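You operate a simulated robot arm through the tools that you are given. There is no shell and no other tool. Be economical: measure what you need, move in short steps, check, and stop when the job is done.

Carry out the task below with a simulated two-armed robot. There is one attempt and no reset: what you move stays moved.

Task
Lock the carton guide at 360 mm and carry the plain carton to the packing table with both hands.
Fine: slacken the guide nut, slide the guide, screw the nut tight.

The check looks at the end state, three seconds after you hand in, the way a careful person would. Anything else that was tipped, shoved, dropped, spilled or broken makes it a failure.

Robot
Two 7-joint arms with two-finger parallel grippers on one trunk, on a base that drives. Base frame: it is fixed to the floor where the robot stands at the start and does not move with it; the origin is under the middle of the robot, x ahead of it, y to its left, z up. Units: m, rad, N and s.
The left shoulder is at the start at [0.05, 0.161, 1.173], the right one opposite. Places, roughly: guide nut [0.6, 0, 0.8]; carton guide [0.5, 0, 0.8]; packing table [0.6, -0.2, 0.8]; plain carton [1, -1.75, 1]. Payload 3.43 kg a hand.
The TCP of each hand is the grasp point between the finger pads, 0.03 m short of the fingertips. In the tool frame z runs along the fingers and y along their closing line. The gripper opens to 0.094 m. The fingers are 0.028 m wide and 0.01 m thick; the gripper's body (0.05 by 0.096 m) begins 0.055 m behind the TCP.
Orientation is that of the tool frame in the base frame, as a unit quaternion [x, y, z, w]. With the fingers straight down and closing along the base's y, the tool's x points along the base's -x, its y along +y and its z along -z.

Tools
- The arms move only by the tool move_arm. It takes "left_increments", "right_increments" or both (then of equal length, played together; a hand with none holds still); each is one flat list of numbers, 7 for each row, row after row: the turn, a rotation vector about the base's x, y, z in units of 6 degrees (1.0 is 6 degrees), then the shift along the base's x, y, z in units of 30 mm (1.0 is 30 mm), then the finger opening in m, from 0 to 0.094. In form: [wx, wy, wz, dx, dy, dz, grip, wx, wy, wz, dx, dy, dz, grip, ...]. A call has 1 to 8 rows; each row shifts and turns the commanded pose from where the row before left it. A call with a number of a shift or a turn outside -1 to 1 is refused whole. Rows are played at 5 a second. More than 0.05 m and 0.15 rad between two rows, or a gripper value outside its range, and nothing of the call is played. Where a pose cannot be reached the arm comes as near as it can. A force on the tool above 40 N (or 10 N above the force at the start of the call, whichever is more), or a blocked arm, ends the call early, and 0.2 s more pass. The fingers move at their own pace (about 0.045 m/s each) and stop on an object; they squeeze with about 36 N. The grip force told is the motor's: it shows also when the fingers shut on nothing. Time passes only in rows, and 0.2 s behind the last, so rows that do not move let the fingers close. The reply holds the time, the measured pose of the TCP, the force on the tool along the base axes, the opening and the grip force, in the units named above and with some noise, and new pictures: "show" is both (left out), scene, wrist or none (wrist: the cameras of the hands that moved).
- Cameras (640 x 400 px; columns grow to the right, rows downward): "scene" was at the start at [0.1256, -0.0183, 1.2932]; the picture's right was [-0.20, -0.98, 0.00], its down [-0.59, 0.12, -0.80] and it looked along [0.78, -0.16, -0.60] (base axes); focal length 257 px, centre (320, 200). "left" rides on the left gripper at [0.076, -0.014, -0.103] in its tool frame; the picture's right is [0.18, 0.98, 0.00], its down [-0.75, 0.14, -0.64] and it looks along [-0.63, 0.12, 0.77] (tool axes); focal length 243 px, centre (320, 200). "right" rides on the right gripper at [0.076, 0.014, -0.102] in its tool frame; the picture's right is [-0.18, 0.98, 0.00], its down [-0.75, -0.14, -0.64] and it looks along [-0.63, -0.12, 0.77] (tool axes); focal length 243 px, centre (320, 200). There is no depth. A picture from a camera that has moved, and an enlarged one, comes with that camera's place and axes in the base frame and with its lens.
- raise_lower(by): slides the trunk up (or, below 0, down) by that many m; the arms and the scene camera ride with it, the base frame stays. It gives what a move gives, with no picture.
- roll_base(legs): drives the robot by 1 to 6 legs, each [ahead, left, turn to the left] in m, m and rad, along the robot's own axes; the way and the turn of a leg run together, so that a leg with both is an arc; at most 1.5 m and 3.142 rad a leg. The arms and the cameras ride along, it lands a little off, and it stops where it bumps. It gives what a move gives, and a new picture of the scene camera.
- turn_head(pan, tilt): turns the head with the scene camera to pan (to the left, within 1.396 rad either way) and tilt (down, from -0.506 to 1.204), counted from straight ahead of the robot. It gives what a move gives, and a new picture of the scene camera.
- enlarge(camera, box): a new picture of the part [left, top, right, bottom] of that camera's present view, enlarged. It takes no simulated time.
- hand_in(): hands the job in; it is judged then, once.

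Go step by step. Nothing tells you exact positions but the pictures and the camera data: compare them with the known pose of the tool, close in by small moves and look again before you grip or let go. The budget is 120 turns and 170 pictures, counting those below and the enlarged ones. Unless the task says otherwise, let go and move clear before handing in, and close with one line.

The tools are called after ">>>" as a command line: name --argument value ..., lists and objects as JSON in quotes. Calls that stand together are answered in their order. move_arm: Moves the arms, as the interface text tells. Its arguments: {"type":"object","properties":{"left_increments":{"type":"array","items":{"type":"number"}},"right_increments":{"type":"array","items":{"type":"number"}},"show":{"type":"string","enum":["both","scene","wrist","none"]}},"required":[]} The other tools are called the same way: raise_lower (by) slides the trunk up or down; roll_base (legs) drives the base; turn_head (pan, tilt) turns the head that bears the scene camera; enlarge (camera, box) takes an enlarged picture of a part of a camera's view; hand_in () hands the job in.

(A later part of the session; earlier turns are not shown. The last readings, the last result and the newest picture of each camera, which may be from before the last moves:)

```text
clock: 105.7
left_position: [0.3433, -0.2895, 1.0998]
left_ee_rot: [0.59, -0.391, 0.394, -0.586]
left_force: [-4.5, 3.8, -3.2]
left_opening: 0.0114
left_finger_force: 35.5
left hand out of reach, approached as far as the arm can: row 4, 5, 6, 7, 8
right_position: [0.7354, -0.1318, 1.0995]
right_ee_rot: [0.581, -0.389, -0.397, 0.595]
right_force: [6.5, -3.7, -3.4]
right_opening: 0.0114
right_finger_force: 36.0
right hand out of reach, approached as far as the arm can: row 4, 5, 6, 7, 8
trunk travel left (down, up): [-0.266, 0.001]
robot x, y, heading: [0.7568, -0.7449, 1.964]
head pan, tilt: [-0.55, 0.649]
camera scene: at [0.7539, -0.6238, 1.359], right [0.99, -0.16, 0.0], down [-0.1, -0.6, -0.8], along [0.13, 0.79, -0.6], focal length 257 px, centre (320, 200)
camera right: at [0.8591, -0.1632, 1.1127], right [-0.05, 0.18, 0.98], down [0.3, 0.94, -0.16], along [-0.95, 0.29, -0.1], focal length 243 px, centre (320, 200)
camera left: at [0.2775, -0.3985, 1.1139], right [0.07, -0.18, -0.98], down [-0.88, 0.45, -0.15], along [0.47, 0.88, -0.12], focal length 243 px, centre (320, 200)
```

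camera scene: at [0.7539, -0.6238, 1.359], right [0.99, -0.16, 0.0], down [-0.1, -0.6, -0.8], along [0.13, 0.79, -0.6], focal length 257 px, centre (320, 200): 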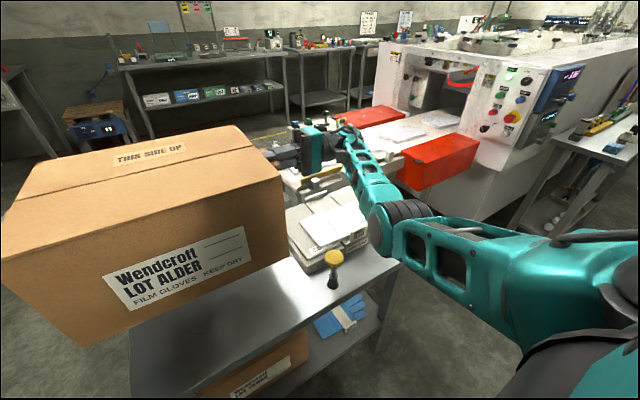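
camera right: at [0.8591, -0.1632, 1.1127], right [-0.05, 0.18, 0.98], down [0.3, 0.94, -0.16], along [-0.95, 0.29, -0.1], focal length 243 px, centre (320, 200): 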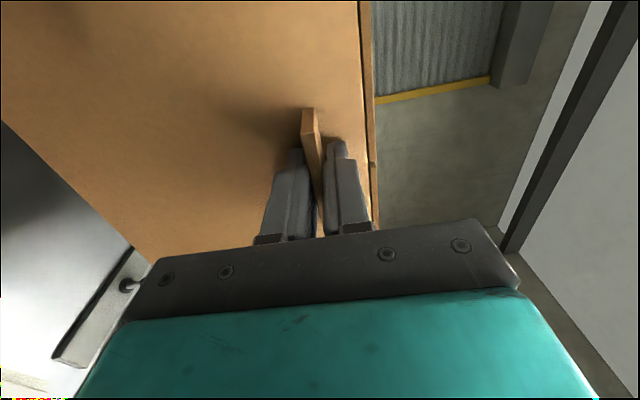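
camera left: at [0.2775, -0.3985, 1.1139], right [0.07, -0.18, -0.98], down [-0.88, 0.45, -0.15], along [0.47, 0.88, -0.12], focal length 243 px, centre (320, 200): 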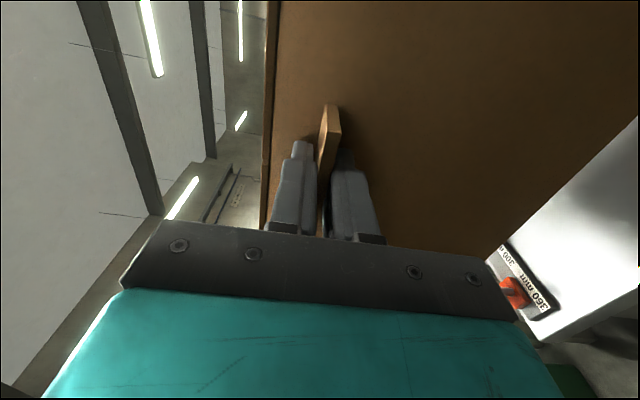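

The arms ran out of reach at this distance. I'll raise slightly, draw the carton in 0.10 m, drive the base 0.10 m closer and a little right, and then lower with the arms. That keeps the right forearm between the card and the green post, and high.

>>> move_arm --left_increments '[0, 0, 0, 0, 0, 0.7, 0, 0, 0, 0, 0, 0, 0.7, 0, 0, 0, 0, 0.21, -0.513, 0, 0, 0, 0, 0, 0.21, -0.513, 0, 0, 0, 0, 0, 0.21, -0.513, 0, 0, 0, 0, 0, 0.21, -0.513, 0, 0, 0, 0, 0, 0.21, -0.513, 0, 0, 0, 0, 0, 0.21, -0.513, 0, 0]' --right_increments '[0, 0, 0, 0, 0, 0.7, 0, 0, 0, 0, 0, 0, 0.7, 0, 0, 0, 0, 0.21, -0.513, 0, 0, 0, 0, 0, 0.21, -0.513, 0, 0, 0, 0, 0, 0.21, -0.513, 0, 0, 0, 0, 0, 0.21, -0.513, 0, 0, 0, 0, 0, 0.21, -0.513, 0, 0, 0, 0, 0, 0.21, -0.513, 0, 0]' --show "none"

>>> roll_base --legs '[[0.1, -0.03, 0]]'

```text
clock: 107.5
left_position: [0.382, -0.3836, 1.1419]
left_ee_rot: [0.588, -0.392, 0.395, -0.587]
left_force: [2.7, 0.7, -2.0]
left_opening: 0.0112
left_finger_force: 35.2
right_position: [0.7722, -0.2236, 1.1409]
right_ee_rot: [0.581, -0.387, -0.397, 0.595]
right_force: [-2.4, -0.8, -3.1]
right_opening: 0.0111
right_finger_force: 35.7
trunk travel left (down, up): [-0.266, 0.001]
robot x, y, heading: [0.7551, -0.7448, 1.961]
head pan, tilt: [-0.55, 0.649]
```

```text
clock: 108.7
left_position: [0.3724, -0.2774, 1.1408]
left_ee_rot: [0.587, -0.393, 0.396, -0.586]
left_force: [16.5, 3.1, -3.7]
left_opening: 0.0113
left_finger_force: 35.8
right_position: [0.7623, -0.1189, 1.1397]
right_ee_rot: [0.581, -0.389, -0.396, 0.595]
right_force: [-15.4, -3.3, -2.8]
right_opening: 0.0113
right_finger_force: 36.1
trunk travel left (down, up): [-0.266, 0.001]
robot x, y, heading: [0.7451, -0.6454, 1.959]
head pan, tilt: [-0.55, 0.649]
camera scene: at [0.7441, -0.5194, 1.3589], right [0.99, -0.16, 0.0], down [-0.1, -0.6, -0.8], along [0.13, 0.79, -0.61], focal length 257 px, centre (320, 200)
```

scene: 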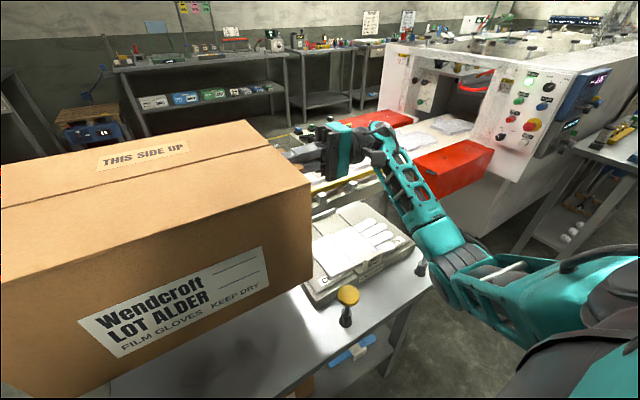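

The carton centre is now about where I want it (0.455, -0.39 in table axes). I'll lower with the arms by 0.10 m and look.

>>> move_arm --left_increments '[0, 0, 0, 0, 0, -0.55, 0, 0, 0, 0, 0, 0, -0.55, 0, 0, 0, 0, 0, 0, -0.55, 0, 0, 0, 0, 0, 0, -0.55, 0, 0, 0, 0, 0, 0, -0.55, 0, 0, 0, 0, 0, 0, -0.55, 0]' --right_increments '[0, 0, 0, 0, 0, -0.55, 0, 0, 0, 0, 0, 0, -0.55, 0, 0, 0, 0, 0, 0, -0.55, 0, 0, 0, 0, 0, 0, -0.55, 0, 0, 0, 0, 0, 0, -0.55, 0, 0, 0, 0, 0, 0, -0.55, 0]' --show "both"

```text
clock: 110.0
left_position: [0.3716, -0.2788, 1.0412]
left_ee_rot: [0.587, -0.394, 0.397, -0.585]
left_force: [0.2, -3.4, -1.8]
left_opening: 0.011
left_finger_force: 36.1
right_position: [0.7642, -0.1225, 1.0424]
right_ee_rot: [0.581, -0.389, -0.398, 0.594]
right_force: [-0.7, 3.7, -2.8]
right_opening: 0.0111
right_finger_force: 35.7
trunk travel left (down, up): [-0.266, 0.001]
robot x, y, heading: [0.7473, -0.6406, 1.96]
head pan, tilt: [-0.55, 0.649]
camera scene: at [0.7441, -0.5202, 1.3591], right [0.99, -0.16, 0.0], down [-0.1, -0.6, -0.8], along [0.13, 0.79, -0.6], focal length 257 px, centre (320, 200)
camera right: at [0.8874, -0.1529, 1.0545], right [-0.05, 0.18, 0.98], down [0.3, 0.94, -0.16], along [-0.95, 0.29, -0.1], focal length 243 px, centre (320, 200)
camera left: at [0.3054, -0.3869, 1.0563], right [0.07, -0.18, -0.98], down [-0.88, 0.46, -0.14], along [0.47, 0.87, -0.12], focal length 243 px, centre (320, 200)
```

scene: 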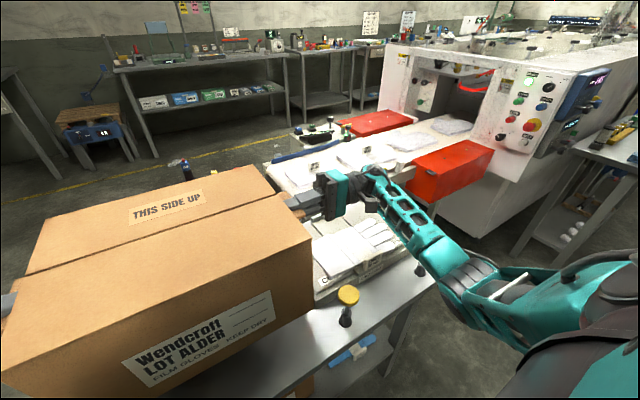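
right: 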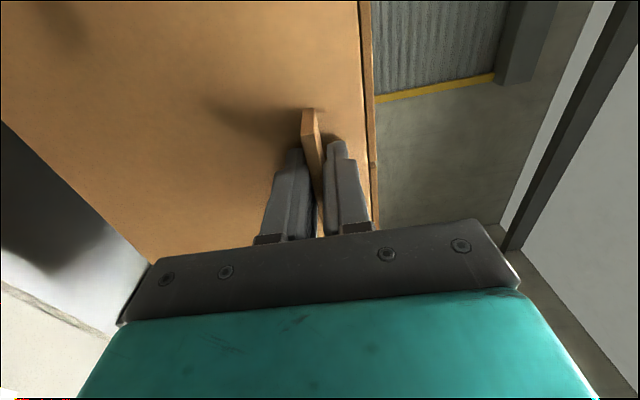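
left: 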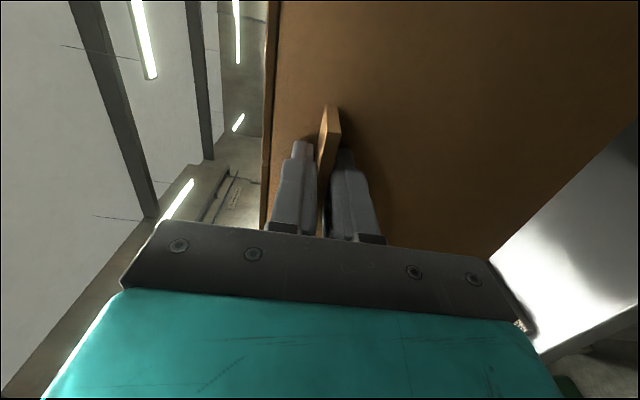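

The elbow drops less than the hand, as hoped. I'll zoom in on forearm clearance over the card and posts.

>>> enlarge --camera "scene" --box '[270, 150, 520, 350]'

```text
2.00 times, centred on (395, 250) of scene
camera zoom: at [0.7441, -0.5202, 1.3591], right [0.99, -0.16, 0.0], down [-0.1, -0.6, -0.8], along [0.13, 0.79, -0.6], focal length 514 px, centre (170, 100)
```

zoom: 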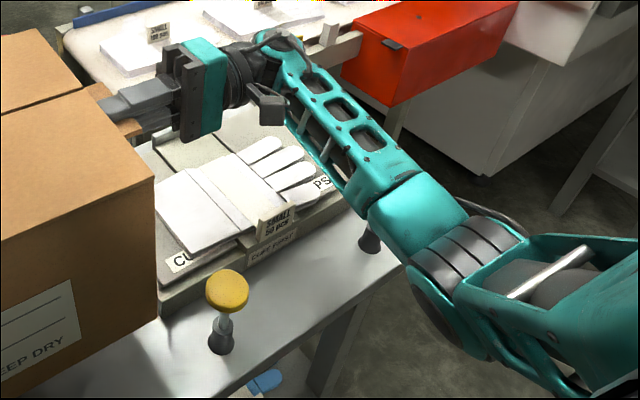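

The forearm runs to the right of the card and left of the green post, with clearance. I'll lower another 0.08 m and check the carton against the stack.

>>> move_arm --left_increments '[0, 0, 0, 0, 0, -0.45, 0, 0, 0, 0, 0, 0, -0.45, 0, 0, 0, 0, 0, 0, -0.45, 0, 0, 0, 0, 0, 0, -0.45, 0, 0, 0, 0, 0, 0, -0.45, 0, 0, 0, 0, 0, 0, -0.45, 0]' --right_increments '[0, 0, 0, 0, 0, -0.45, 0, 0, 0, 0, 0, 0, -0.45, 0, 0, 0, 0, 0, 0, -0.45, 0, 0, 0, 0, 0, 0, -0.45, 0, 0, 0, 0, 0, 0, -0.45, 0, 0, 0, 0, 0, 0, -0.45, 0]' --show "none"

>>> enlarge --camera "scene" --box '[220, 150, 500, 374]'

>>> enlarge --camera "right" --box '[0, 0, 640, 400]'

>>> enlarge --camera "left" --box '[0, 0, 640, 400]'

```text
clock: 111.5
left_position: [0.371, -0.2798, 0.9978]
left_ee_rot: [0.589, -0.393, 0.395, -0.585]
left_force: [-10.8, -5.0, -2.4]
left_opening: 0.0113
left_finger_force: 36.5
left hand out of reach, approached as far as the arm can: row 4, 5, 6
right_position: [0.7637, -0.1225, 0.9986]
right_ee_rot: [0.581, -0.389, -0.396, 0.595]
right_force: [11.9, 6.0, -3.3]
right_opening: 0.0113
right_finger_force: 35.9
right hand out of reach, approached as far as the arm can: row 4, 5, 6
trunk travel left (down, up): [-0.266, 0.001]
robot x, y, heading: [0.7475, -0.6423, 1.959]
head pan, tilt: [-0.55, 0.649]
```

```text
1.79 times, centred on (360, 262) of scene
camera zoom: at [0.7442, -0.5205, 1.3591], right [0.99, -0.16, 0.0], down [-0.1, -0.6, -0.8], along [0.13, 0.79, -0.6], focal length 459 px, centre (249, 89)
```

zoom: 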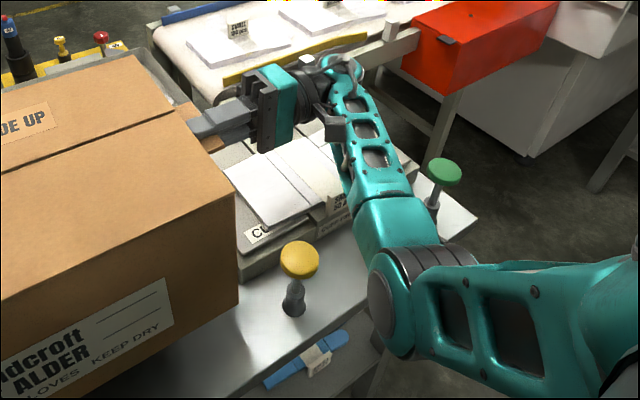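

```text
1.00 times, centred on (320, 200) of right
camera zoom: at [0.8872, -0.1542, 1.0125], right [-0.05, 0.18, 0.98], down [0.3, 0.94, -0.16], along [-0.95, 0.29, -0.1], focal length 243 px, centre (320, 200)
```

zoom: 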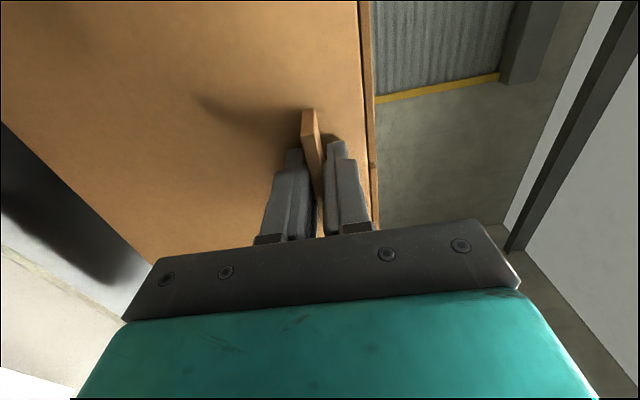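

```text
1.00 times, centred on (320, 200) of left
camera zoom: at [0.3058, -0.3888, 1.0125], right [0.07, -0.18, -0.98], down [-0.88, 0.45, -0.14], along [0.47, 0.87, -0.12], focal length 243 px, centre (320, 200)
```

zoom: 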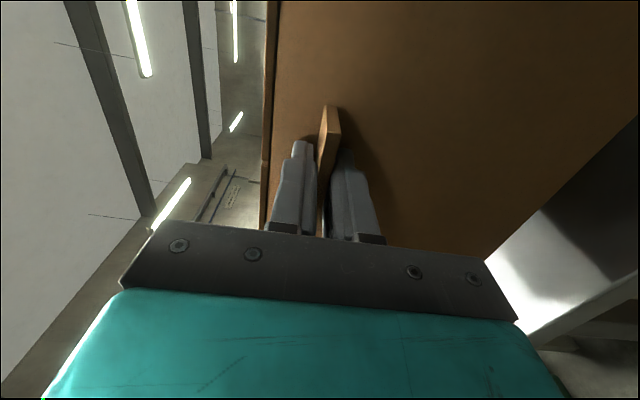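

Same reach limit, and the straightened forearm now leans over the card. I'll raise a little, draw the carton in 0.06 m, bring the base 0.06 m closer so the elbow flares outward again, and retry.

>>> move_arm --left_increments '[0, 0, 0, 0, 0, 0.6, 0, 0, 0, 0, 0, 0, 0.6, 0, 0, 0, 0, 0.19, -0.463, 0, 0, 0, 0, 0, 0.19, -0.463, 0, 0, 0, 0, 0, 0.19, -0.463, 0, 0, 0, 0, 0, 0.19, -0.463, 0, 0]' --right_increments '[0, 0, 0, 0, 0, 0.6, 0, 0, 0, 0, 0, 0, 0.6, 0, 0, 0, 0, 0.19, -0.463, 0, 0, 0, 0, 0, 0.19, -0.463, 0, 0, 0, 0, 0, 0.19, -0.463, 0, 0, 0, 0, 0, 0.19, -0.463, 0, 0]' --show "none"

>>> roll_base --legs '[[0.06, 0, 0]]'

>>> move_arm --left_increments '[0, 0, 0, 0, 0, -0.5, 0, 0, 0, 0, 0, 0, -0.5, 0, 0, 0, 0, 0, 0, -0.5, 0, 0, 0, 0, 0, 0, -0.5, 0, 0, 0, 0, 0, 0, -0.2, 0]' --right_increments '[0, 0, 0, 0, 0, -0.5, 0, 0, 0, 0, 0, 0, -0.5, 0, 0, 0, 0, 0, 0, -0.5, 0, 0, 0, 0, 0, 0, -0.5, 0, 0, 0, 0, 0, 0, -0.2, 0]' --show "scene"

```text
clock: 112.8
left_position: [0.394, -0.3357, 1.032]
left_ee_rot: [0.587, -0.394, 0.397, -0.585]
left_force: [11.7, 4.1, -2.4]
left_opening: 0.0111
left_finger_force: 35.9
right_position: [0.7878, -0.178, 1.0349]
right_ee_rot: [0.582, -0.387, -0.396, 0.595]
right_force: [-11.4, -5.3, -3.1]
right_opening: 0.0112
right_finger_force: 36.1
trunk travel left (down, up): [-0.266, 0.001]
robot x, y, heading: [0.7403, -0.6433, 1.96]
head pan, tilt: [-0.55, 0.649]
```

```text
clock: 113.7
left_position: [0.3921, -0.3276, 1.0338]
left_ee_rot: [0.587, -0.394, 0.397, -0.585]
left_force: [-1.2, 0.0, -2.4]
left_opening: 0.0114
left_finger_force: 36.3
right_position: [0.7844, -0.1703, 1.0339]
right_ee_rot: [0.581, -0.388, -0.396, 0.596]
right_force: [0.5, -1.1, -3.3]
right_opening: 0.0115
right_finger_force: 36.1
trunk travel left (down, up): [-0.266, 0.001]
robot x, y, heading: [0.7399, -0.637, 1.957]
head pan, tilt: [-0.55, 0.649]
stopped in leg 1: the robot was blocked; the commanded pose is now the measured one
camera scene: at [0.741, -0.5125, 1.3591], right [0.99, -0.16, 0.0], down [-0.1, -0.6, -0.8], along [0.13, 0.79, -0.6], focal length 257 px, centre (320, 200)
```

scene: 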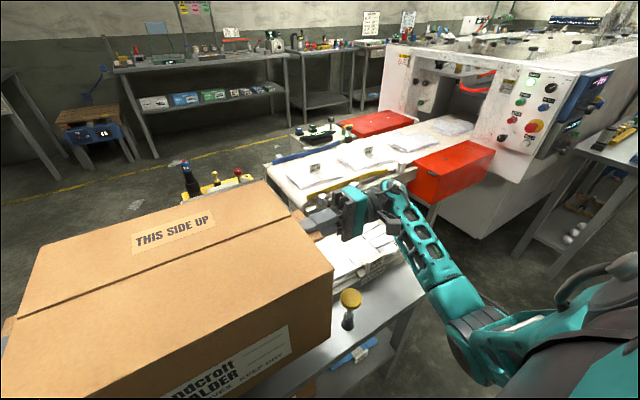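

```text
clock: 114.9
left_position: [0.3896, -0.3282, 0.9675]
left_ee_rot: [0.588, -0.392, 0.398, -0.585]
left_force: [-13.0, -7.3, -2.5]
left_opening: 0.0111
left_finger_force: 35.8
right_position: [0.782, -0.172, 0.9696]
right_ee_rot: [0.581, -0.39, -0.395, 0.595]
right_force: [12.7, 5.8, -1.7]
right_opening: 0.0112
right_finger_force: 36.3
trunk travel left (down, up): [-0.266, 0.001]
robot x, y, heading: [0.7412, -0.6322, 1.959]
head pan, tilt: [-0.55, 0.649]
camera scene: at [0.7409, -0.5117, 1.3591], right [0.99, -0.16, 0.0], down [-0.1, -0.6, -0.8], along [0.13, 0.79, -0.6], focal length 257 px, centre (320, 200)
```

scene: 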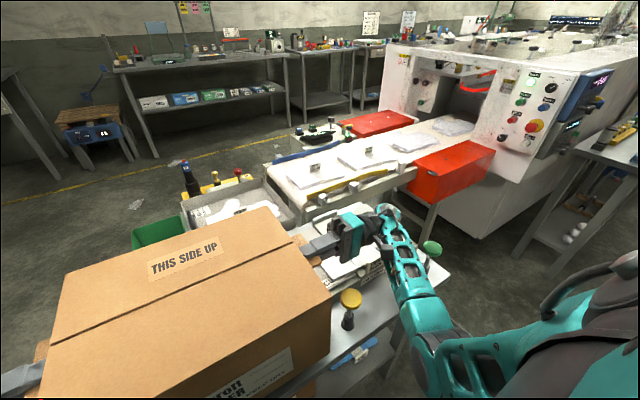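

The base bumped at about 0.31 m from the table edge, so that's the closest stance. The hands are now at z≈0.968 without hitting a limit, so I'll look at the clearances.

>>> enlarge --camera "scene" --box '[270, 180, 510, 380]'

>>> enlarge --camera "left" --box '[400, 100, 640, 400]'

```text
2.00 times, centred on (390, 280) of scene
camera zoom: at [0.7409, -0.5117, 1.3591], right [0.99, -0.16, 0.0], down [-0.1, -0.6, -0.8], along [0.13, 0.79, -0.6], focal length 514 px, centre (180, 40)
```

zoom: 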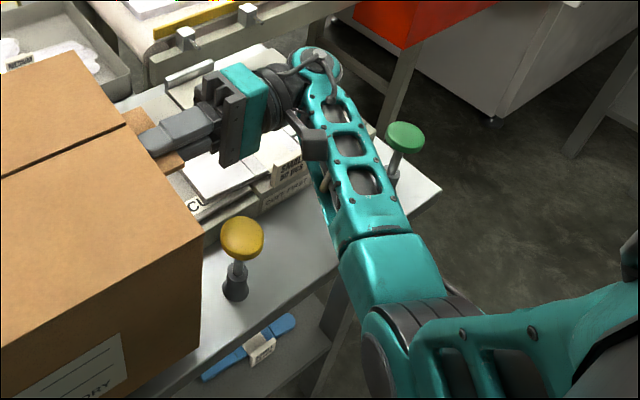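

```text
1.33 times, centred on (520, 250) of left
camera zoom: at [0.3246, -0.4367, 0.9825], right [0.07, -0.18, -0.98], down [-0.88, 0.46, -0.15], along [0.47, 0.87, -0.12], focal length 324 px, centre (53, 133)
```

zoom: 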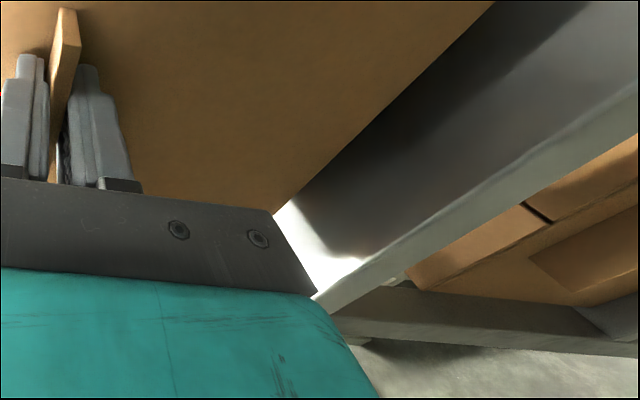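

Working through the geometry, the safest pose is the earlier one: hands 0.48 m ahead at z≈1.04 with the elbow outward, so the forearm lies in the corridor between card and green post. I'll lower from there with the trunk. For release I'll open wide and tilt the wrists up. First, back to that pose.

>>> move_arm --left_increments '[0, 0, 0, 0, 0, 0.62, 0, 0, 0, 0, 0, 0, 0.62, 0, 0, 0, 0, 0, 0, 0.62, 0, 0, 0, 0, 0, 0, 0.62, 0, 0, 0, 0, -0.19, 0.463, 0, 0, 0, 0, 0, -0.19, 0.463, 0, 0, 0, 0, 0, -0.19, 0.463, 0, 0, 0, 0, 0, -0.19, 0.463, 0, 0]' --right_increments '[0, 0, 0, 0, 0, 0.62, 0, 0, 0, 0, 0, 0, 0.62, 0, 0, 0, 0, 0, 0, 0.62, 0, 0, 0, 0, 0, 0, 0.62, 0, 0, 0, 0, -0.19, 0.463, 0, 0, 0, 0, 0, -0.19, 0.463, 0, 0, 0, 0, 0, -0.19, 0.463, 0, 0, 0, 0, 0, -0.19, 0.463, 0, 0]' --show "none"

>>> roll_base --legs '[[-0.012, 0, 0]]'

>>> raise_lower --by -0.06

>>> enlarge --camera "scene" --box '[250, 150, 510, 358]'

```text
clock: 116.7
left_position: [0.3705, -0.2704, 1.0413]
left_ee_rot: [0.586, -0.396, 0.398, -0.584]
left_force: [1.9, -2.5, -2.6]
left_opening: 0.0112
left_finger_force: 36.2
right_position: [0.7613, -0.1142, 1.0427]
right_ee_rot: [0.582, -0.388, -0.396, 0.595]
right_force: [-0.7, 3.0, -2.8]
right_opening: 0.0113
right_finger_force: 36.4
trunk travel left (down, up): [-0.266, 0.001]
robot x, y, heading: [0.7441, -0.633, 1.959]
head pan, tilt: [-0.55, 0.649]
```

```text
clock: 117.4
left_position: [0.375, -0.2825, 1.0401]
left_ee_rot: [0.586, -0.395, 0.398, -0.585]
left_force: [7.0, -1.9, -2.1]
left_opening: 0.0114
left_finger_force: 36.3
right_position: [0.7674, -0.1255, 1.0406]
right_ee_rot: [0.581, -0.388, -0.397, 0.595]
right_force: [-7.8, 1.3, -3.3]
right_opening: 0.0112
right_finger_force: 36.0
trunk travel left (down, up): [-0.266, 0.001]
robot x, y, heading: [0.7469, -0.6482, 1.961]
head pan, tilt: [-0.55, 0.649]
camera scene: at [0.7454, -0.5232, 1.3591], right [0.99, -0.16, 0.0], down [-0.1, -0.6, -0.8], along [0.13, 0.79, -0.6], focal length 257 px, centre (320, 200)
```

scene: 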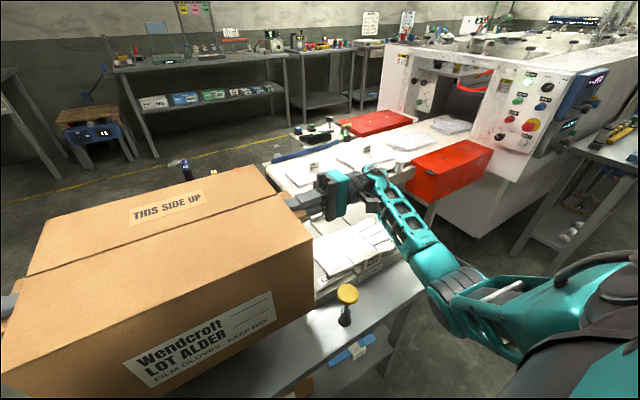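

```text
clock: 118.4
left_position: [0.3739, -0.2824, 0.9803]
left_ee_rot: [0.587, -0.395, 0.397, -0.585]
left_force: [0.8, -0.3, -2.1]
left_opening: 0.0112
left_finger_force: 35.9
right_position: [0.7665, -0.1262, 0.9825]
right_ee_rot: [0.582, -0.387, -0.396, 0.595]
right_force: [0.1, -0.4, -3.7]
right_opening: 0.0115
right_finger_force: 36.4
trunk travel left (down, up): [-0.206, 0.061]
robot x, y, heading: [0.7449, -0.6449, 1.962]
head pan, tilt: [-0.55, 0.649]
```

```text
1.92 times, centred on (380, 254) of scene
camera zoom: at [0.7453, -0.5228, 1.2991], right [0.99, -0.16, 0.0], down [-0.1, -0.6, -0.8], along [0.13, 0.79, -0.6], focal length 495 px, centre (205, 96)
```

zoom: 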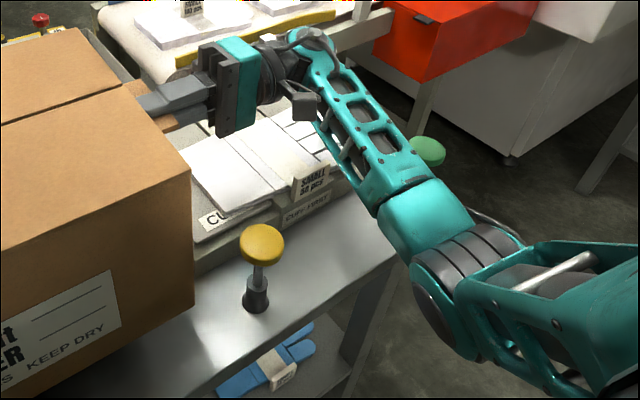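

The forearm would still come within about a centimetre of the card at the final height. Raising the hands 0.05 m relative to the trunk flares the elbow outward, and a 1 cm base shift to the right centres it in the corridor.

>>> move_arm --left_increments '[0, 0, 0, 0, 0, 0.6, 0, 0, 0, 0, 0, 0, 0.6, 0, 0, 0, 0, 0, 0, 0.6, 0]' --right_increments '[0, 0, 0, 0, 0, 0.6, 0, 0, 0, 0, 0, 0, 0.6, 0, 0, 0, 0, 0, 0, 0.6, 0]' --show "none"

>>> roll_base --legs '[[0, -0.01, 0]]'

>>> raise_lower --by -0.07

>>> enlarge --camera "scene" --box '[250, 130, 510, 338]'

```text
clock: 119.2
left_position: [0.3729, -0.2819, 1.0342]
left_ee_rot: [0.586, -0.394, 0.398, -0.585]
left_force: [8.7, 1.8, -3.5]
left_opening: 0.0113
left_finger_force: 35.8
right_position: [0.7674, -0.1258, 1.0364]
right_ee_rot: [0.581, -0.388, -0.396, 0.596]
right_force: [-9.3, -2.0, -2.4]
right_opening: 0.0114
right_finger_force: 36.2
trunk travel left (down, up): [-0.206, 0.061]
robot x, y, heading: [0.7449, -0.6452, 1.961]
head pan, tilt: [-0.55, 0.649]
```

```text
clock: 120.0
left_position: [0.3827, -0.2783, 1.0343]
left_ee_rot: [0.586, -0.395, 0.398, -0.585]
left_force: [15.8, 5.2, -1.9]
left_opening: 0.0116
left_finger_force: 35.6
right_position: [0.7748, -0.1237, 1.0355]
right_ee_rot: [0.582, -0.387, -0.396, 0.596]
right_force: [-16.3, -5.3, -2.6]
right_opening: 0.0112
right_finger_force: 35.9
trunk travel left (down, up): [-0.206, 0.061]
robot x, y, heading: [0.7535, -0.6373, 1.959]
head pan, tilt: [-0.55, 0.649]
camera scene: at [0.7548, -0.5187, 1.299], right [0.99, -0.16, 0.0], down [-0.1, -0.6, -0.8], along [0.13, 0.79, -0.61], focal length 257 px, centre (320, 200)
```

scene: 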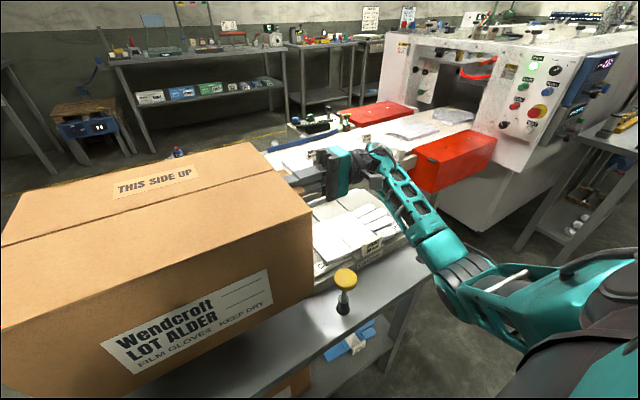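

```text
clock: 121.0
left_position: [0.3837, -0.2783, 0.9638]
left_ee_rot: [0.586, -0.395, 0.397, -0.585]
left_force: [0.0, 0.5, -2.2]
left_opening: 0.0112
left_finger_force: 36.1
right_position: [0.7744, -0.1221, 0.9662]
right_ee_rot: [0.582, -0.387, -0.395, 0.596]
right_force: [-0.5, 0.2, -2.3]
right_opening: 0.0113
right_finger_force: 36.0
trunk travel left (down, up): [-0.136, 0.131]
robot x, y, heading: [0.7571, -0.641, 1.958]
head pan, tilt: [-0.55, 0.649]
```

```text
1.92 times, centred on (380, 234) of scene
camera zoom: at [0.7544, -0.519, 1.2291], right [0.99, -0.16, 0.0], down [-0.1, -0.6, -0.8], along [0.13, 0.79, -0.6], focal length 495 px, centre (205, 135)
```

zoom: 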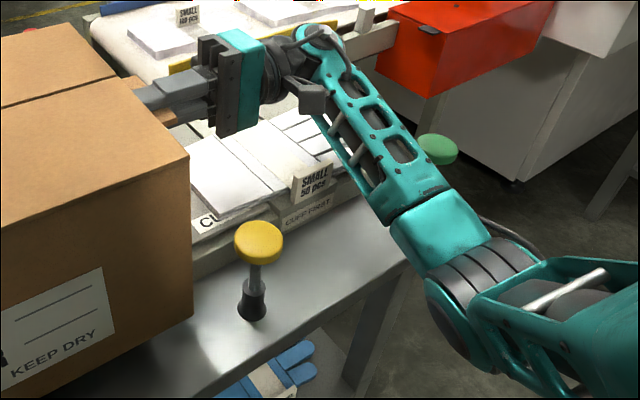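

The card would be nearly touched at the final height, and there's spare room on the green-post side. Before shifting right I need the true gap between carton and stack, so I'll check the right wrist camera.

>>> enlarge --camera "right" --box '[0, 100, 320, 400]'

>>> turn_head --pan -0.55 --tilt 1.1

```text
1.33 times, centred on (160, 250) of right
camera zoom: at [0.8989, -0.1532, 0.9788], right [-0.05, 0.18, 0.98], down [0.3, 0.94, -0.16], along [-0.95, 0.28, -0.1], focal length 324 px, centre (533, 133)
```

zoom: 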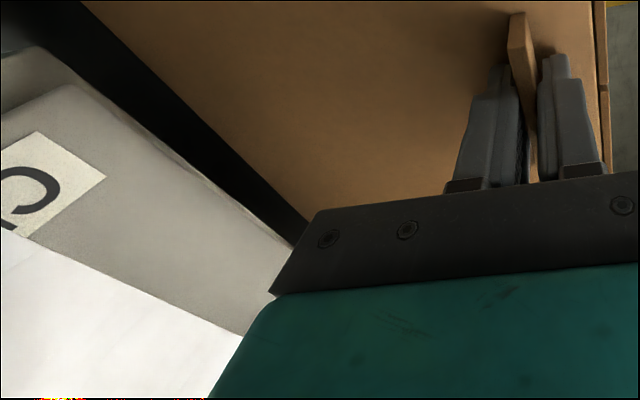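

```text
clock: 121.9
left_position: [0.384, -0.2781, 0.9637]
left_ee_rot: [0.586, -0.395, 0.398, -0.585]
left_force: [-0.6, -0.3, -2.7]
left_opening: 0.0111
left_finger_force: 36.1
right_position: [0.7744, -0.1233, 0.966]
right_ee_rot: [0.581, -0.388, -0.396, 0.596]
right_force: [0.1, -1.3, -3.0]
right_opening: 0.0113
right_finger_force: 36.1
trunk travel left (down, up): [-0.136, 0.131]
robot x, y, heading: [0.7566, -0.6429, 1.965]
head pan, tilt: [-0.55, 1.1]
camera scene: at [0.7506, -0.5422, 1.1948], right [0.99, -0.16, 0.0], down [-0.14, -0.88, -0.45], along [0.07, 0.45, -0.89], focal length 257 px, centre (320, 200)
```

scene: 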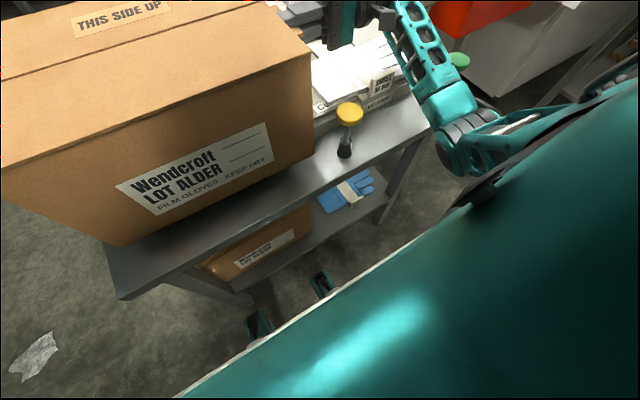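

There's about 2 cm between carton and stack, so I can shift 8 mm right with the arms. I'll flare the elbow a bit more by putting the hands up 0.04, then lower the trunk and check again.

>>> move_arm --left_increments '[0, 0, 0, 0.25, 0.1, 0.65, 0, 0, 0, 0, 0, 0, 0.65, 0]' --right_increments '[0, 0, 0, 0.25, 0.1, 0.65, 0, 0, 0, 0, 0, 0, 0.65, 0]' --show "none"

>>> turn_head --pan -0.75 --tilt 0.75

>>> raise_lower --by -0.06

>>> enlarge --camera "scene" --box '[200, 60, 440, 250]'

```text
clock: 122.5
left_position: [0.3915, -0.2763, 1.0038]
left_ee_rot: [0.586, -0.396, 0.398, -0.584]
left_force: [10.4, 3.2, -2.6]
left_opening: 0.0112
left_finger_force: 35.9
right_position: [0.783, -0.1209, 1.0047]
right_ee_rot: [0.582, -0.387, -0.395, 0.596]
right_force: [-9.5, -3.0, -3.8]
right_opening: 0.0113
right_finger_force: 36.1
trunk travel left (down, up): [-0.136, 0.131]
robot x, y, heading: [0.7555, -0.6412, 1.96]
head pan, tilt: [-0.55, 1.1]
```

```text
clock: 123.4
left_position: [0.391, -0.2753, 1.0025]
left_ee_rot: [0.586, -0.397, 0.398, -0.584]
left_force: [20.2, 8.2, -2.6]
left_opening: 0.0112
left_finger_force: 36.0
right_position: [0.7818, -0.1198, 1.0048]
right_ee_rot: [0.582, -0.387, -0.395, 0.597]
right_force: [-19.9, -8.2, -3.0]
right_opening: 0.0115
right_finger_force: 35.8
trunk travel left (down, up): [-0.136, 0.131]
robot x, y, heading: [0.7573, -0.6403, 1.953]
head pan, tilt: [-0.75, 0.75]
camera scene: at [0.7697, -0.527, 1.2204], right [0.94, -0.35, 0.0], down [-0.24, -0.64, -0.73], along [0.26, 0.68, -0.68], focal length 257 px, centre (320, 200)
```

scene: 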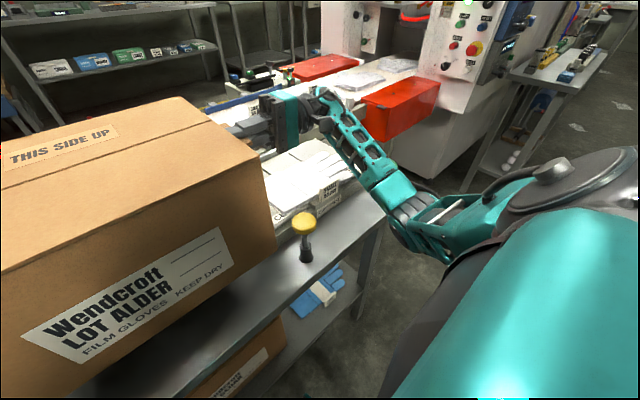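

```text
clock: 124.4
left_position: [0.3906, -0.2738, 0.9422]
left_ee_rot: [0.586, -0.396, 0.398, -0.584]
left_force: [24.9, 10.0, -2.6]
left_opening: 0.0113
left_finger_force: 36.3
right_position: [0.7829, -0.1198, 0.9445]
right_ee_rot: [0.582, -0.388, -0.395, 0.596]
right_force: [-24.7, -9.8, -3.4]
right_opening: 0.0113
right_finger_force: 35.5
trunk travel left (down, up): [-0.076, 0.191]
robot x, y, heading: [0.7518, -0.6411, 1.962]
head pan, tilt: [-0.75, 0.75]
```

```text
2.11 times, centred on (320, 155) of scene
camera zoom: at [0.7698, -0.5272, 1.1605], right [0.94, -0.35, 0.0], down [-0.24, -0.64, -0.73], along [0.26, 0.68, -0.68], focal length 541 px, centre (320, 295)
```

zoom: 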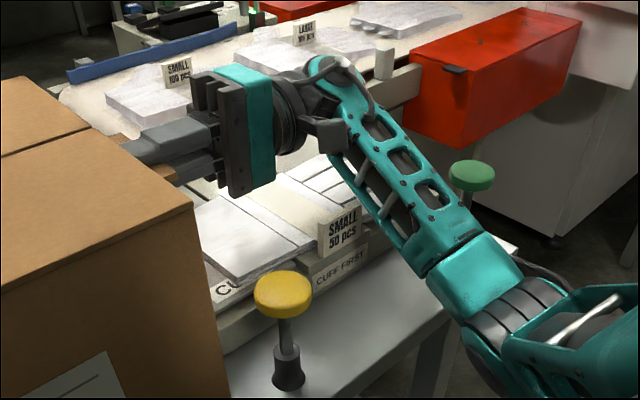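

Gaps remain on both sides of the forearm. I'll ease the sideways squeeze by 3 mm each side, then lower the last bit in small steps, watching the vertical force.

>>> move_arm --left_increments '[0, 0, 0, -0.092, -0.038, 0, 0]' --right_increments '[0, 0, 0, 0.092, 0.038, 0, 0]' --show "none"

>>> raise_lower --by -0.012

>>> enlarge --camera "scene" --box '[200, 60, 440, 250]'

>>> enlarge --camera "left" --box '[400, 100, 640, 400]'

```text
clock: 124.8
left_position: [0.3898, -0.2768, 0.9415]
left_ee_rot: [0.585, -0.397, 0.401, -0.583]
left_force: [34.2, 13.8, -2.5]
left_opening: 0.0112
left_finger_force: 36.0
right_position: [0.785, -0.1192, 0.9454]
right_ee_rot: [0.583, -0.386, -0.395, 0.596]
right_force: [-34.4, -14.2, -3.5]
right_opening: 0.0112
right_finger_force: 36.2
trunk travel left (down, up): [-0.076, 0.191]
robot x, y, heading: [0.7552, -0.6412, 1.956]
head pan, tilt: [-0.75, 0.75]
```

```text
clock: 125.4
left_position: [0.3903, -0.2758, 0.9306]
left_ee_rot: [0.586, -0.396, 0.399, -0.584]
left_force: [33.3, 12.2, 0.7]
left_opening: 0.0114
left_finger_force: 35.8
right_position: [0.7851, -0.1196, 0.933]
right_ee_rot: [0.583, -0.388, -0.393, 0.596]
right_force: [-33.0, -13.3, -3.6]
right_opening: 0.0114
right_finger_force: 36.1
trunk travel left (down, up): [-0.064, 0.203]
robot x, y, heading: [0.7551, -0.6414, 1.963]
head pan, tilt: [-0.75, 0.75]
```

```text
2.11 times, centred on (320, 155) of scene
camera zoom: at [0.7698, -0.5272, 1.1485], right [0.94, -0.35, 0.0], down [-0.24, -0.64, -0.73], along [0.26, 0.68, -0.68], focal length 541 px, centre (320, 295)
```

zoom: 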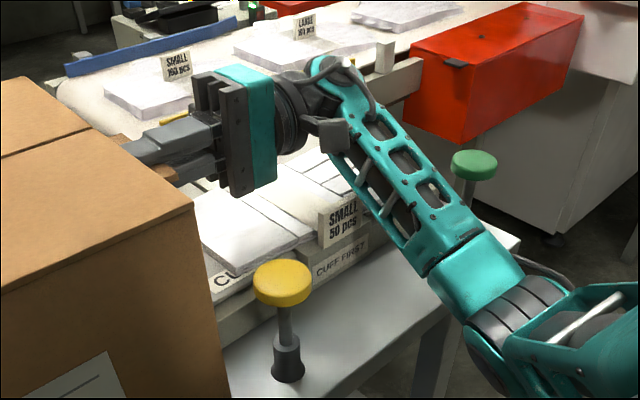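

```text
1.33 times, centred on (520, 250) of left
camera zoom: at [0.3224, -0.3838, 0.9443], right [0.07, -0.18, -0.98], down [-0.87, 0.47, -0.15], along [0.48, 0.87, -0.12], focal length 324 px, centre (53, 133)
```

zoom: 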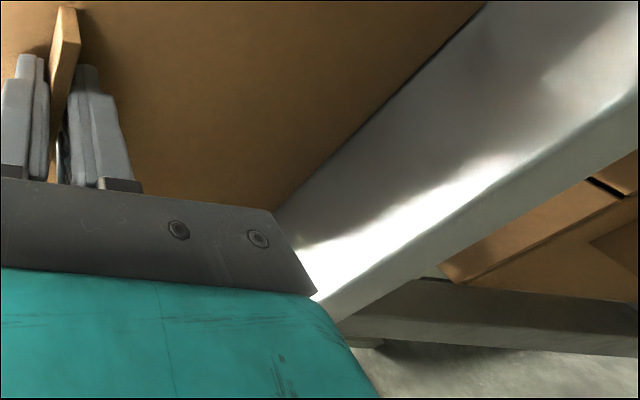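

The forces show my sign was backwards: the hands are pulling apart, with about 36 N of tension. I'll move both inwards to relax it before lowering further.

>>> move_arm --left_increments '[0, 0, 0, 0.11, 0.045, 0, 0, 0, 0, 0, 0.11, 0.045, 0, 0]' --right_increments '[0, 0, 0, -0.11, -0.045, 0, 0, 0, 0, 0, -0.11, -0.045, 0, 0]' --show "none"

```text
clock: 126.0
left_position: [0.3887, -0.2738, 0.9311]
left_ee_rot: [0.589, -0.392, 0.394, -0.587]
left_force: [-30.6, -11.7, -3.3]
left_opening: 0.0112
left_finger_force: 36.0
right_position: [0.7845, -0.1179, 0.9339]
right_ee_rot: [0.58, -0.391, -0.399, 0.593]
right_force: [31.0, 12.2, -2.8]
right_opening: 0.0113
right_finger_force: 36.1
trunk travel left (down, up): [-0.064, 0.203]
robot x, y, heading: [0.7525, -0.6395, 1.962]
head pan, tilt: [-0.75, 0.75]
```

I overshot into a squeeze. I'll back off half of that move.

>>> move_arm --left_increments '[0, 0, 0, -0.1, -0.04, 0, 0]' --right_increments '[0, 0, 0, 0.1, 0.04, 0, 0]' --show "none"

>>> raise_lower --by -0.006

>>> raise_lower --by -0.005

>>> enlarge --camera "scene" --box '[200, 60, 440, 250]'

```text
clock: 126.4
left_position: [0.3903, -0.2746, 0.9303]
left_ee_rot: [0.586, -0.395, 0.396, -0.586]
left_force: [-24.7, -9.1, -2.4]
left_opening: 0.0114
left_finger_force: 36.0
right_position: [0.7854, -0.1181, 0.9334]
right_ee_rot: [0.582, -0.388, -0.395, 0.596]
right_force: [25.0, 9.6, -2.4]
right_opening: 0.0114
right_finger_force: 36.4
trunk travel left (down, up): [-0.064, 0.203]
robot x, y, heading: [0.7522, -0.643, 1.96]
head pan, tilt: [-0.75, 0.75]
```

```text
clock: 126.9
left_position: [0.3897, -0.2739, 0.9288]
left_ee_rot: [-0.583, 0.397, -0.396, 0.588]
left_force: [-25.6, -3.0, 17.6]
left_opening: 0.0114
left_finger_force: 36.0
right_position: [0.7853, -0.1187, 0.9295]
right_ee_rot: [0.582, -0.386, -0.398, 0.595]
right_force: [25.3, 13.8, 4.2]
right_opening: 0.0113
right_finger_force: 36.2
trunk travel left (down, up): [-0.058, 0.209]
robot x, y, heading: [0.7586, -0.6425, 1.961]
head pan, tilt: [-0.75, 0.75]
```

```text
clock: 127.3
left_position: [0.391, -0.2739, 0.9288]
left_ee_rot: [-0.58, 0.395, -0.396, 0.592]
left_force: [3.2, -0.1, 9.7]
left_opening: 0.0113
left_finger_force: 36.3
right_position: [0.7845, -0.1182, 0.9296]
right_ee_rot: [0.579, -0.383, -0.402, 0.596]
right_force: [1.8, -0.5, 7.9]
right_opening: 0.0112
right_finger_force: 35.7
trunk travel left (down, up): [-0.054, 0.213]
robot x, y, heading: [0.7583, -0.6394, 1.962]
head pan, tilt: [-0.75, 0.75]
stopped: the force on the tool passed its limit (the readings are from after the stop); the commanded pose is now the measured one
```

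```text
2.11 times, centred on (320, 155) of scene
camera zoom: at [0.7707, -0.5281, 1.1383], right [0.94, -0.35, 0.0], down [-0.24, -0.64, -0.73], along [0.26, 0.68, -0.68], focal length 541 px, centre (320, 295)
```

zoom: 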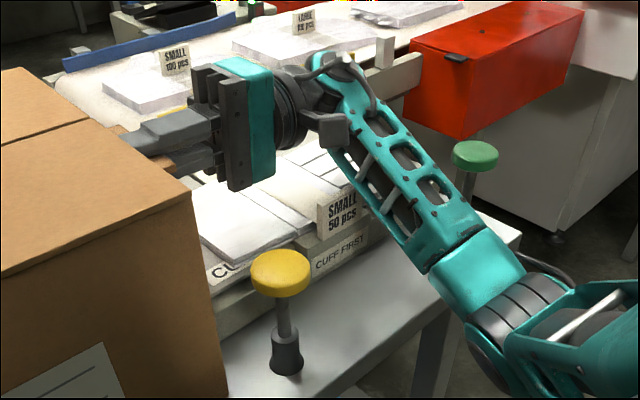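

The carton is resting on the table (hand z stopped at 0.929, upward reaction) and the forearm is clear of the card. I'll open the fingers, then tilt both wrists up while easing outwards.

>>> move_arm --left_increments '[0, 0, 0, 0, 0, 0, 0.08, 0, 0, 0, 0, 0, 0, 0.08, 0, 0, 0, 0, 0, 0, 0.08, -0.38, 0.925, 0, -0.123, -0.05, 0, 0.08, -0.38, 0.925, 0, -0.123, -0.05, 0, 0.08, -0.38, 0.925, 0, -0.123, -0.05, 0, 0.08, -0.38, 0.925, 0, -0.123, -0.05, 0, 0.08, -0.38, 0.925, 0, -0.123, -0.05, 0, 0.08]' --right_increments '[0, 0, 0, 0, 0, 0, 0.08, 0, 0, 0, 0, 0, 0, 0.08, 0, 0, 0, 0, 0, 0, 0.08, 0.38, -0.925, 0, 0.123, 0.05, 0, 0.08, 0.38, -0.925, 0, 0.123, 0.05, 0, 0.08, 0.38, -0.925, 0, 0.123, 0.05, 0, 0.08, 0.38, -0.925, 0, 0.123, 0.05, 0, 0.08, 0.38, -0.925, 0, 0.123, 0.05, 0, 0.08]' --show "both"

```text
clock: 129.2
left_position: [0.3715, -0.2812, 0.9273]
left_ee_rot: [0.714, -0.484, 0.282, -0.42]
left_force: [0.2, 0.5, -0.2]
left_opening: 0.0798
left_finger_force: 0.1
right_position: [0.8017, -0.1103, 0.9278]
right_ee_rot: [0.715, -0.475, -0.286, 0.426]
right_force: [0.2, -0.3, -0.8]
right_opening: 0.0801
right_finger_force: 0.1
trunk travel left (down, up): [-0.054, 0.213]
robot x, y, heading: [0.7585, -0.6396, 1.964]
head pan, tilt: [-0.75, 0.75]
camera scene: at [0.7699, -0.5272, 1.1385], right [0.94, -0.35, 0.0], down [-0.24, -0.64, -0.73], along [0.26, 0.68, -0.68], focal length 257 px, centre (320, 200)
camera right: at [0.9081, -0.1485, 0.9901], right [-0.5, -0.01, 0.87], down [0.29, 0.94, 0.18], along [-0.82, 0.34, -0.47], focal length 243 px, centre (320, 200)
camera left: at [0.324, -0.3822, 0.9888], right [-0.38, -0.35, -0.86], down [-0.86, 0.46, 0.19], along [0.33, 0.81, -0.48], focal length 243 px, centre (320, 200)
```

scene: 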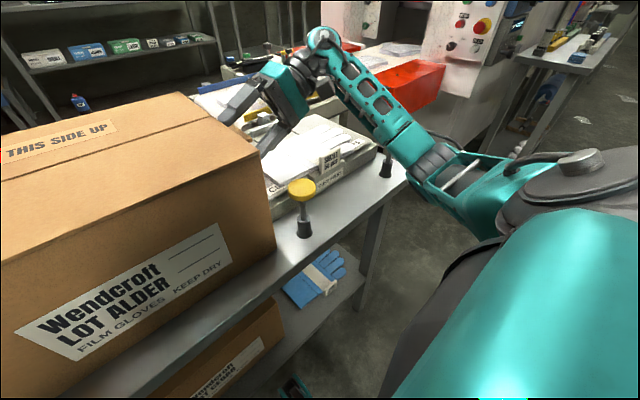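
right: 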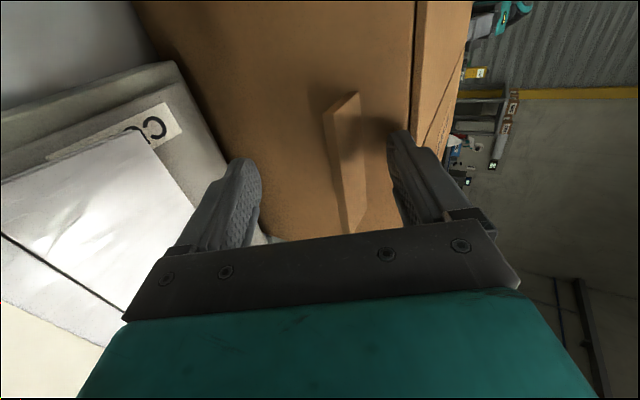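
left: 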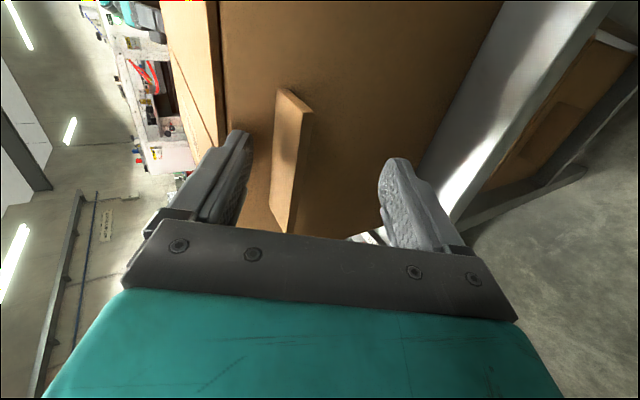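

Released cleanly, and the carton sits flat. I'll move the hands outward off the tabs and then up.

>>> move_arm --left_increments '[0, 0, 0, -0.37, -0.15, 0, 0.08, 0, 0, 0, -0.37, -0.15, 0, 0.08, 0, 0, 0, -0.37, -0.15, 0.2, 0.08, 0, 0, 0, -0.18, -0.08, 0.9, 0.08, 0, 0, 0, -0.18, -0.08, 0.9, 0.08, 0, 0, 0, 0, 0, 0.9, 0.08, 0, 0, 0, 0, 0, 0.9, 0.08]' --right_increments '[0, 0, 0, 0.37, 0.15, 0, 0.08, 0, 0, 0, 0.37, 0.15, 0, 0.08, 0, 0, 0, 0.37, 0.15, 0.2, 0.08, 0, 0, 0, 0.18, 0.08, 0.9, 0.08, 0, 0, 0, 0.18, 0.08, 0.9, 0.08, 0, 0, 0, 0, 0, 0.9, 0.08, 0, 0, 0, 0, 0, 0.9, 0.08]' --show "scene"

>>> raise_lower --by 0.15

>>> roll_base --legs '[[-0.35, 0, 0]]'

>>> turn_head --pan 0.0 --tilt 0.65

```text
clock: 130.8
left_position: [0.3253, -0.2982, 1.042]
left_ee_rot: [0.714, -0.484, 0.282, -0.419]
left_force: [-0.8, -0.1, -0.9]
left_opening: 0.0798
left_finger_force: 0.1
right_position: [0.8453, -0.0904, 1.0404]
right_ee_rot: [0.715, -0.475, -0.285, 0.427]
right_force: [-0.2, -0.3, -0.3]
right_opening: 0.0798
right_finger_force: 0.0
trunk travel left (down, up): [-0.054, 0.213]
robot x, y, heading: [0.7554, -0.6396, 1.963]
head pan, tilt: [-0.75, 0.75]
camera scene: at [0.7699, -0.5272, 1.1385], right [0.94, -0.35, 0.0], down [-0.24, -0.64, -0.73], along [0.26, 0.68, -0.68], focal length 257 px, centre (320, 200)
```

scene: 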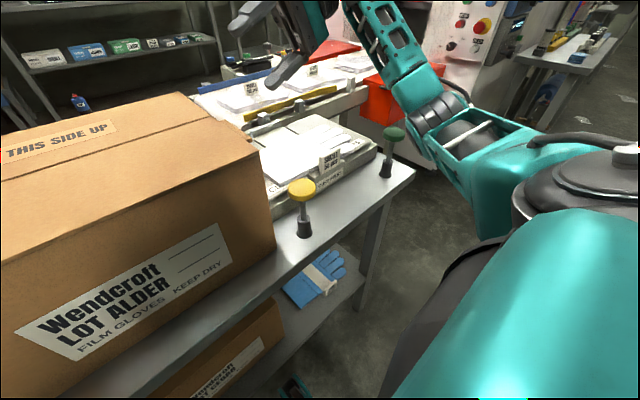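

```text
clock: 132.5
left_position: [0.3236, -0.2986, 1.1931]
left_ee_rot: [0.715, -0.484, 0.281, -0.419]
left_force: [0.3, 0.5, 0.4]
left_opening: 0.0803
left_finger_force: 0.1
right_position: [0.8456, -0.0902, 1.1901]
right_ee_rot: [0.715, -0.475, -0.285, 0.427]
right_force: [-0.1, -0.3, 0.5]
right_opening: 0.0801
right_finger_force: 0.0
trunk travel left (down, up): [-0.204, 0.063]
robot x, y, heading: [0.7553, -0.6399, 1.96]
head pan, tilt: [-0.75, 0.75]
```

```text
clock: 134.8
left_position: [0.4569, -0.6178, 1.1923]
left_ee_rot: [0.714, -0.485, 0.282, -0.419]
left_force: [0.0, -0.3, -0.7]
left_opening: 0.0802
left_finger_force: 0.1
right_position: [0.9797, -0.4112, 1.1901]
right_ee_rot: [0.714, -0.476, -0.287, 0.426]
right_force: [0.0, -0.1, -0.1]
right_opening: 0.0801
right_finger_force: 0.0
trunk travel left (down, up): [-0.204, 0.063]
robot x, y, heading: [0.8883, -0.9578, 1.959]
head pan, tilt: [-0.75, 0.75]
camera scene: at [0.9011, -0.8478, 1.2886], right [0.93, -0.36, 0.0], down [-0.24, -0.64, -0.73], along [0.26, 0.68, -0.68], focal length 257 px, centre (320, 200)
```

scene: 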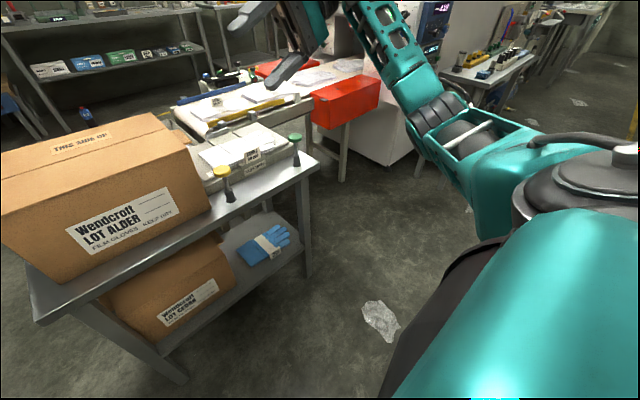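

```text
clock: 135.8
left_position: [0.4567, -0.6172, 1.1922]
left_ee_rot: [0.713, -0.486, 0.283, -0.418]
left_force: [-1.0, 0.3, 0.5]
left_opening: 0.08
left_finger_force: 0.1
right_position: [0.9786, -0.4113, 1.1896]
right_ee_rot: [0.714, -0.477, -0.287, 0.426]
right_force: [-0.3, -1.1, 0.8]
right_opening: 0.08
right_finger_force: 0.1
trunk travel left (down, up): [-0.204, 0.063]
robot x, y, heading: [0.8861, -0.9587, 1.959]
head pan, tilt: [0.0, 0.649]
camera scene: at [0.8388, -0.8443, 1.2971], right [0.93, 0.38, 0.0], down [0.23, -0.56, -0.8], along [-0.3, 0.74, -0.6], focal length 257 px, centre (320, 200)
```

scene: 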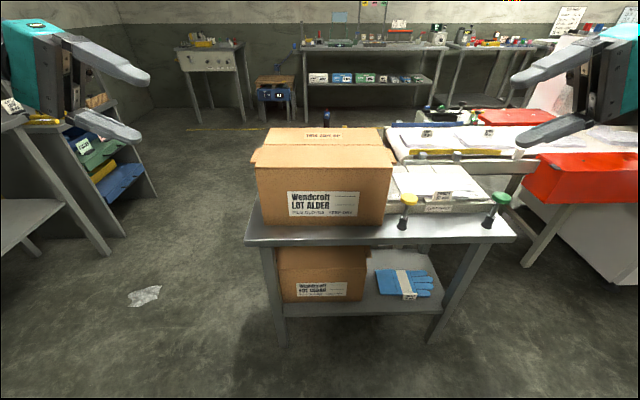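

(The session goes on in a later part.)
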